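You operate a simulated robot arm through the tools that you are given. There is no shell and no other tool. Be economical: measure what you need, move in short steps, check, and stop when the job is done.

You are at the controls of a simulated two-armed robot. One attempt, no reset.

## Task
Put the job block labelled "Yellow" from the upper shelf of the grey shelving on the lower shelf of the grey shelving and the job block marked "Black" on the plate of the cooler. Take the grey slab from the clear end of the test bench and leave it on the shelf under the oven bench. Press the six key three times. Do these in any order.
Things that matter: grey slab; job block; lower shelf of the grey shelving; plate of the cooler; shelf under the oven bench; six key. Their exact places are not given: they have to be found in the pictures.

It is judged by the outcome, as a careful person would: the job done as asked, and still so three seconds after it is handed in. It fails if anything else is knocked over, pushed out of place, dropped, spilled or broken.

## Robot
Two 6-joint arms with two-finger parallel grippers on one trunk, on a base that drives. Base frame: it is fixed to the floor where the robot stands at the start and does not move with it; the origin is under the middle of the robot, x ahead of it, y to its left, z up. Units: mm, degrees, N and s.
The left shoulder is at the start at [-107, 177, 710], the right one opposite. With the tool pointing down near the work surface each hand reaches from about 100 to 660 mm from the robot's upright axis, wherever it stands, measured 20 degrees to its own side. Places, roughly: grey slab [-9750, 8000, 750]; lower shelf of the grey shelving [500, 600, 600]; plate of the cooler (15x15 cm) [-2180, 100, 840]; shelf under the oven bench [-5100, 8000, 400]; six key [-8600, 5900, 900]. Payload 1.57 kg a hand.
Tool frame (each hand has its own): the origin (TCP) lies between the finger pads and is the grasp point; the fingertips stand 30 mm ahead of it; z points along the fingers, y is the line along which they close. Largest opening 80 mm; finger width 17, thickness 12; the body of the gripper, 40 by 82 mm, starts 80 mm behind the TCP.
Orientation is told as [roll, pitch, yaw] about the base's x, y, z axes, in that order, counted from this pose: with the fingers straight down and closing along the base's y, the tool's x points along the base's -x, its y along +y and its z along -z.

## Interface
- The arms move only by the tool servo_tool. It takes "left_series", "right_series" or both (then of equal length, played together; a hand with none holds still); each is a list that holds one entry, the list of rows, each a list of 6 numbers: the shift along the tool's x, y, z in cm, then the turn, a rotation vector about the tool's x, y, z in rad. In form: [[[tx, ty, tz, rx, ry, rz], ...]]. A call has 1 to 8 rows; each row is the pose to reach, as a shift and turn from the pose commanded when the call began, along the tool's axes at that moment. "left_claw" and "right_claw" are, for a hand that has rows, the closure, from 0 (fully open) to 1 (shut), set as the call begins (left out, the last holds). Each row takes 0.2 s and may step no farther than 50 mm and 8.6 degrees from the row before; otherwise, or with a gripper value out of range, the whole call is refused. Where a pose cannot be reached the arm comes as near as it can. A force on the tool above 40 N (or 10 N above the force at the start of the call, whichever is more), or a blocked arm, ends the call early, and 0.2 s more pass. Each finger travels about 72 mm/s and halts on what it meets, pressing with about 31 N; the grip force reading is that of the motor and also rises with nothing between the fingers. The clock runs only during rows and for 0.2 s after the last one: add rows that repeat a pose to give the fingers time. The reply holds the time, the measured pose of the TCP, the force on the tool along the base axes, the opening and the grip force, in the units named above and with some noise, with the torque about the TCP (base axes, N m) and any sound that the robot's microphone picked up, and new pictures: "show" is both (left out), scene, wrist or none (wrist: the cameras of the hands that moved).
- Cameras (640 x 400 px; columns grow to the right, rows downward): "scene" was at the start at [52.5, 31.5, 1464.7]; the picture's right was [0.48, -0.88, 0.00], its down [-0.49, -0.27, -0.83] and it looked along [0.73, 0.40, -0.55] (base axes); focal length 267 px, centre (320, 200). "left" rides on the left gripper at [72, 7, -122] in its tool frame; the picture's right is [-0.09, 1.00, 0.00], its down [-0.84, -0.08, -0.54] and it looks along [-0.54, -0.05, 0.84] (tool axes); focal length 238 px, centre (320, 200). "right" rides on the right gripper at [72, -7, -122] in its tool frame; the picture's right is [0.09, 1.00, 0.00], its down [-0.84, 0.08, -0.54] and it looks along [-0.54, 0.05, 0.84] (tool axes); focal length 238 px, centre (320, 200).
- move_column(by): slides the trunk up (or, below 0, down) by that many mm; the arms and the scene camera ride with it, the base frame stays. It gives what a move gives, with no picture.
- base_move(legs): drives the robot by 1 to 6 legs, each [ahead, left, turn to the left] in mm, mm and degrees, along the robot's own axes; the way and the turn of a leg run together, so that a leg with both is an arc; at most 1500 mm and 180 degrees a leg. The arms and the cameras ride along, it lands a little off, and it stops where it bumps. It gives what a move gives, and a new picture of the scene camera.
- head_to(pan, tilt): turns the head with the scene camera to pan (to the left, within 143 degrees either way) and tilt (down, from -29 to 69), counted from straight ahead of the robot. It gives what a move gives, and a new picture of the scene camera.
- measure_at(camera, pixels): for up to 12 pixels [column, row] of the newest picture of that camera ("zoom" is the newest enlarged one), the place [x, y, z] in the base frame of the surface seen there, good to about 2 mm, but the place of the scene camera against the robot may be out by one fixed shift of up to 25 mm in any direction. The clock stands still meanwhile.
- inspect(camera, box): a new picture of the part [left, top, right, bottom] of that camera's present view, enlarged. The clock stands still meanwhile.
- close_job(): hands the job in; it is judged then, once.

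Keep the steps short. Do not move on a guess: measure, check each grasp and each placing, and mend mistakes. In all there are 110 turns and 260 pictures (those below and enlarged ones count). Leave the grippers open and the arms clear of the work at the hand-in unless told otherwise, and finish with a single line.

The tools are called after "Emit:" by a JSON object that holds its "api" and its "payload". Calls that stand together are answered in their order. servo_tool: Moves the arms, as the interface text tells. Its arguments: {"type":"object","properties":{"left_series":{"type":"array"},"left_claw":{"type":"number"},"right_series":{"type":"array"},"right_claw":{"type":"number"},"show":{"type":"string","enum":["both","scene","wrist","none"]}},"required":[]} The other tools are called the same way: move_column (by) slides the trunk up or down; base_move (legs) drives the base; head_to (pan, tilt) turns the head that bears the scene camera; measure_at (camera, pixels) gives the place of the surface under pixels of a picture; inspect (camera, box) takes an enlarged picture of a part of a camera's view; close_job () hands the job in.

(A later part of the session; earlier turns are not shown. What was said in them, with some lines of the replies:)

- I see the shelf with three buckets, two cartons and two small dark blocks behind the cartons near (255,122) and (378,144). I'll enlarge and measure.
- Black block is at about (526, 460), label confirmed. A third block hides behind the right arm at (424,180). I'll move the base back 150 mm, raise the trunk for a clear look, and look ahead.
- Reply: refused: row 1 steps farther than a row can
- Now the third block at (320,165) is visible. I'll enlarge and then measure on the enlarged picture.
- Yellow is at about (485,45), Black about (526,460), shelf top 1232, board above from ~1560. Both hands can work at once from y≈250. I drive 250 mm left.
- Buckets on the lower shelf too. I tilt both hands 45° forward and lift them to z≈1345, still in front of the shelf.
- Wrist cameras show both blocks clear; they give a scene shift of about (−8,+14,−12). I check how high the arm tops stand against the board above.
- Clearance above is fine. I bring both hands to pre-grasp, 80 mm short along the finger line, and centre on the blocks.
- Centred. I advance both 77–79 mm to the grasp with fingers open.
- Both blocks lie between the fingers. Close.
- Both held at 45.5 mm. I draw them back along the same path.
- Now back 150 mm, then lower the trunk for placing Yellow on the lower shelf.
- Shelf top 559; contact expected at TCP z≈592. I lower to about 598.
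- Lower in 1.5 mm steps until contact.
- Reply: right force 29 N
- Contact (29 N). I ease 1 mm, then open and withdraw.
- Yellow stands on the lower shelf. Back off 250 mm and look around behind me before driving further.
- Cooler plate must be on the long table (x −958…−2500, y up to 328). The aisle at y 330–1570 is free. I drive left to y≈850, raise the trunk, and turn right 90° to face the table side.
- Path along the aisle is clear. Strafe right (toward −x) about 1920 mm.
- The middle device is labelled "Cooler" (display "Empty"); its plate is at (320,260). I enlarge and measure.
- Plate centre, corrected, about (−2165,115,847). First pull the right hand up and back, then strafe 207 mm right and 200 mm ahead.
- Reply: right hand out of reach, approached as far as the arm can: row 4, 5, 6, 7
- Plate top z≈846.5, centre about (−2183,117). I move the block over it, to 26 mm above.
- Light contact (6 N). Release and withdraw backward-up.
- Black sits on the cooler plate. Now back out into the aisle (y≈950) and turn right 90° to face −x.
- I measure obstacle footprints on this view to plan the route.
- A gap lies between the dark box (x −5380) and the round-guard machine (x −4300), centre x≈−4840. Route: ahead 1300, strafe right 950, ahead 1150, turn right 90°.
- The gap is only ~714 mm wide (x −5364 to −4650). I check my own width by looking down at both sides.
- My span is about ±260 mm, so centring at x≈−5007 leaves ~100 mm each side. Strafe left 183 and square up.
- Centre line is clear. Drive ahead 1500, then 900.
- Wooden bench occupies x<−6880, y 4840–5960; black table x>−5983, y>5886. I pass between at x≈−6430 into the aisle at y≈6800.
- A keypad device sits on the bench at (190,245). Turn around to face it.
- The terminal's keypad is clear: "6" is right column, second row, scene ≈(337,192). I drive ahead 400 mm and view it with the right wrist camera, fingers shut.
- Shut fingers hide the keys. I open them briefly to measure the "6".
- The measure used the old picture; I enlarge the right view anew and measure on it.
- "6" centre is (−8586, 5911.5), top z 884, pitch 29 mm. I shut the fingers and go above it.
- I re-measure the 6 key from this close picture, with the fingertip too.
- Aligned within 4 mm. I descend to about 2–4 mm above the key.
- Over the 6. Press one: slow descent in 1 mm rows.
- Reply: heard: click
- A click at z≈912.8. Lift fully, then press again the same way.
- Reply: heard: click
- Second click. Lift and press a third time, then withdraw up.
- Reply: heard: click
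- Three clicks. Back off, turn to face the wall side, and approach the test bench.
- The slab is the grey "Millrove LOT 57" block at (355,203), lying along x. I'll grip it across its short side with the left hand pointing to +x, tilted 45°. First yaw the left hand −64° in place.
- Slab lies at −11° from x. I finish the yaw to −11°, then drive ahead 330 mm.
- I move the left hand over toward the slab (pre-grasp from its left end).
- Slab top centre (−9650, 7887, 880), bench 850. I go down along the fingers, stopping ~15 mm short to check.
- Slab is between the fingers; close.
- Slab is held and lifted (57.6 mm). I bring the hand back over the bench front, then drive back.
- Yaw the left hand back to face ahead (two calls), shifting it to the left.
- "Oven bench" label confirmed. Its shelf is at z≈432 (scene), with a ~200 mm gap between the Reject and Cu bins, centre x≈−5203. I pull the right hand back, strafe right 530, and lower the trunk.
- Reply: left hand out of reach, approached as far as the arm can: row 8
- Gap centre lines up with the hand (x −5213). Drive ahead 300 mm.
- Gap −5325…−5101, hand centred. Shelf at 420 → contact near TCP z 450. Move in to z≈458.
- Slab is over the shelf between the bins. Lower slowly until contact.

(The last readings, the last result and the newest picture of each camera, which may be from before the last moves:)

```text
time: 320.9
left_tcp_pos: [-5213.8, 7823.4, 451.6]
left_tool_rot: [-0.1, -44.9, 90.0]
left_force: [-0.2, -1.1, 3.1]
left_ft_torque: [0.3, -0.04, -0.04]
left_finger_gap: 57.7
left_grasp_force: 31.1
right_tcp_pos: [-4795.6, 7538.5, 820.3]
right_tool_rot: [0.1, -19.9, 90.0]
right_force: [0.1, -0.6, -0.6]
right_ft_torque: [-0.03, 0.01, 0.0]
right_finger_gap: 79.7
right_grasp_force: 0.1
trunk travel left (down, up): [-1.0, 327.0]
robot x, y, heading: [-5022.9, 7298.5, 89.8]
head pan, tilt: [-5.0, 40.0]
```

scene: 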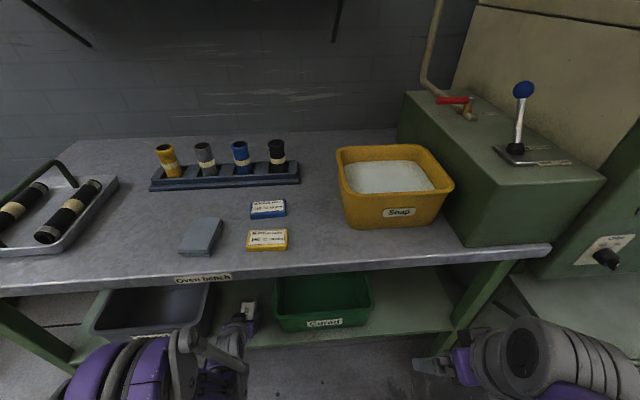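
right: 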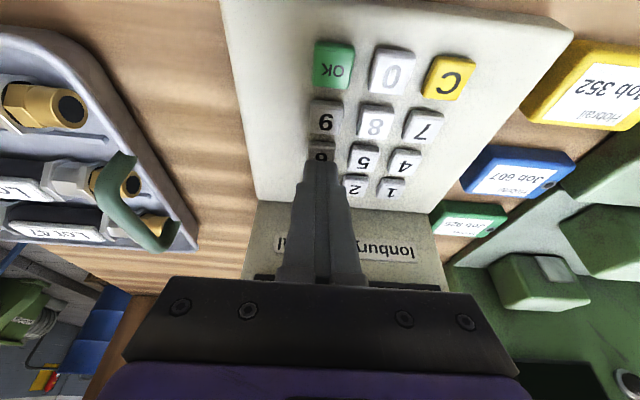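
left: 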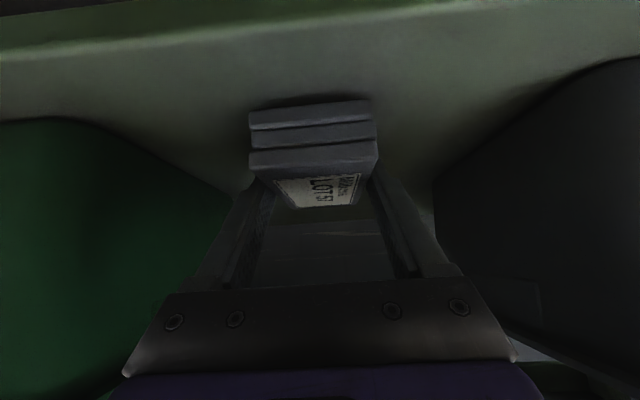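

Contact felt. Half a millimetre more, then open and withdraw.

Emit:
{"api": "servo_tool", "payload": {"left_series": [[[0.04, 0, 0.04, 0, 0, 0]]], "show": "none"}}

Emit:
{"api": "servo_tool", "payload": {"left_series": [[[0, 0, 0, 0, 0, 0], [0, 0, 0, 0, 0, 0], [0, 0, 0, 0, 0, 0], [0, 0, 0, 0, 0, 0]]], "left_claw": 0, "show": "none"}}

Emit:
{"api": "servo_tool", "payload": {"left_series": [[[0, 0, -1.5, 0, 0, 0], [0, 0, -4, 0, 0, 0], [1, 0, -7, 0, 0, 0], [3, 0, -10, 0, 0, 0], [5, 0, -13, 0, 0, 0]]]}}

```text
time: 321.3
left_tcp_pos: [-5212.1, 7824.3, 450.3]
left_tool_rot: [0.0, -45.1, 90.0]
left_force: [0.8, 0.2, 10.4]
left_ft_torque: [0.83, -0.09, -0.01]
left_finger_gap: 57.7
left_grasp_force: 31.4
right_tcp_pos: [-4793.9, 7536.7, 819.1]
right_tool_rot: [0.2, -20.0, 90.0]
right_force: [-0.2, -0.1, -0.4]
right_ft_torque: [0.02, 0.01, 0.02]
right_finger_gap: 80.0
right_grasp_force: 0.1
trunk travel left (down, up): [-1.0, 327.0]
robot x, y, heading: [-5023.9, 7302.9, 89.9]
head pan, tilt: [-5.0, 40.0]
```

```text
time: 322.3
left_tcp_pos: [-5213.3, 7824.3, 449.6]
left_tool_rot: [0.1, -44.8, 90.0]
left_force: [0.4, -1.0, -0.5]
left_ft_torque: [-0.01, 0.0, 0.01]
left_finger_gap: 80.1
left_grasp_force: 0.0
right_tcp_pos: [-4793.7, 7537.5, 818.8]
right_tool_rot: [0.1, -19.9, 90.0]
right_force: [-0.1, 0.1, 0.1]
right_ft_torque: [0.02, 0.01, 0.0]
right_finger_gap: 80.3
right_grasp_force: 0.0
trunk travel left (down, up): [-1.0, 327.0]
robot x, y, heading: [-5020.7, 7299.6, 90.0]
head pan, tilt: [-5.0, 40.0]
```

```text
time: 323.5
left_tcp_pos: [-5212.9, 7697.0, 506.7]
left_tool_rot: [0.1, -44.9, 90.0]
left_force: [0.3, -0.6, -0.5]
left_ft_torque: [-0.03, 0.03, -0.01]
left_finger_gap: 79.6
left_grasp_force: 0.0
right_tcp_pos: [-4793.3, 7537.3, 819.4]
right_tool_rot: [0.2, -20.1, 90.0]
right_force: [0.0, 0.1, 0.2]
right_ft_torque: [0.02, 0.01, 0.04]
right_finger_gap: 80.3
right_grasp_force: 0.1
trunk travel left (down, up): [-1.0, 327.0]
robot x, y, heading: [-5021.5, 7299.6, 89.9]
head pan, tilt: [-5.0, 40.0]
```

scene: 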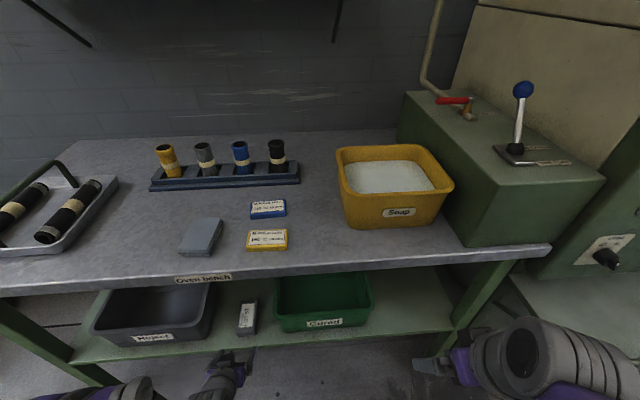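
left: 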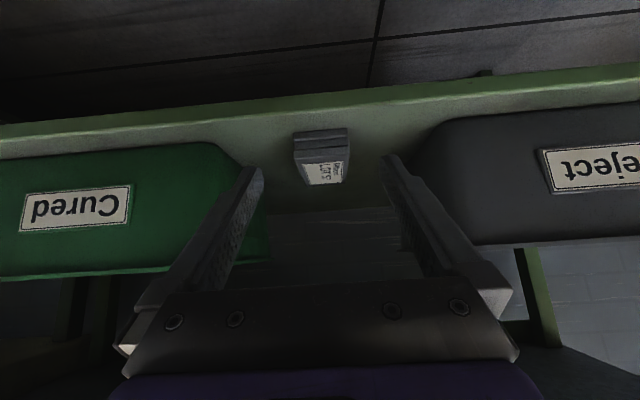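

The slab lies flat on the shelf between the bins. I back the robot 200 mm to clear the arms.

Emit:
{"api": "base_move", "payload": {"legs": [[-220, 0, 0]]}}

```text
time: 325.2
left_tcp_pos: [-5213.3, 7478.4, 508.2]
left_tool_rot: [0.0, -44.9, 90.0]
left_force: [-1.1, -0.4, -1.0]
left_ft_torque: [0.01, -0.01, 0.0]
left_finger_gap: 80.1
left_grasp_force: 0.1
right_tcp_pos: [-4793.6, 7318.9, 819.4]
right_tool_rot: [0.0, -20.0, 90.1]
right_force: [0.3, 0.5, 0.4]
right_ft_torque: [0.04, -0.01, -0.01]
right_finger_gap: 80.0
right_grasp_force: 0.3
trunk travel left (down, up): [-1.0, 327.0]
robot x, y, heading: [-5022.2, 7083.4, 89.8]
head pan, tilt: [-5.0, 40.0]
```

scene: 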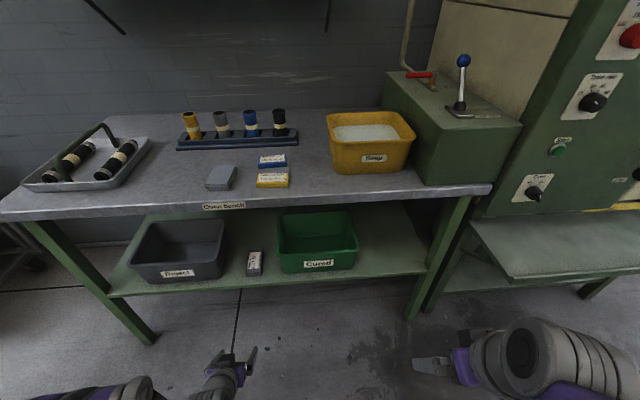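

All parts are in place, the grippers are open and the arms are clear. Handing in.

Emit:
{"api": "close_job", "payload": {}}

```text
The job is handed in.
```

Handed in: Yellow is on the lower shelf, Black is on the cooler plate, the grey slab is on the shelf under the oven bench, and the six key was pressed three times (a click each time; the terminal's display stayed dark).
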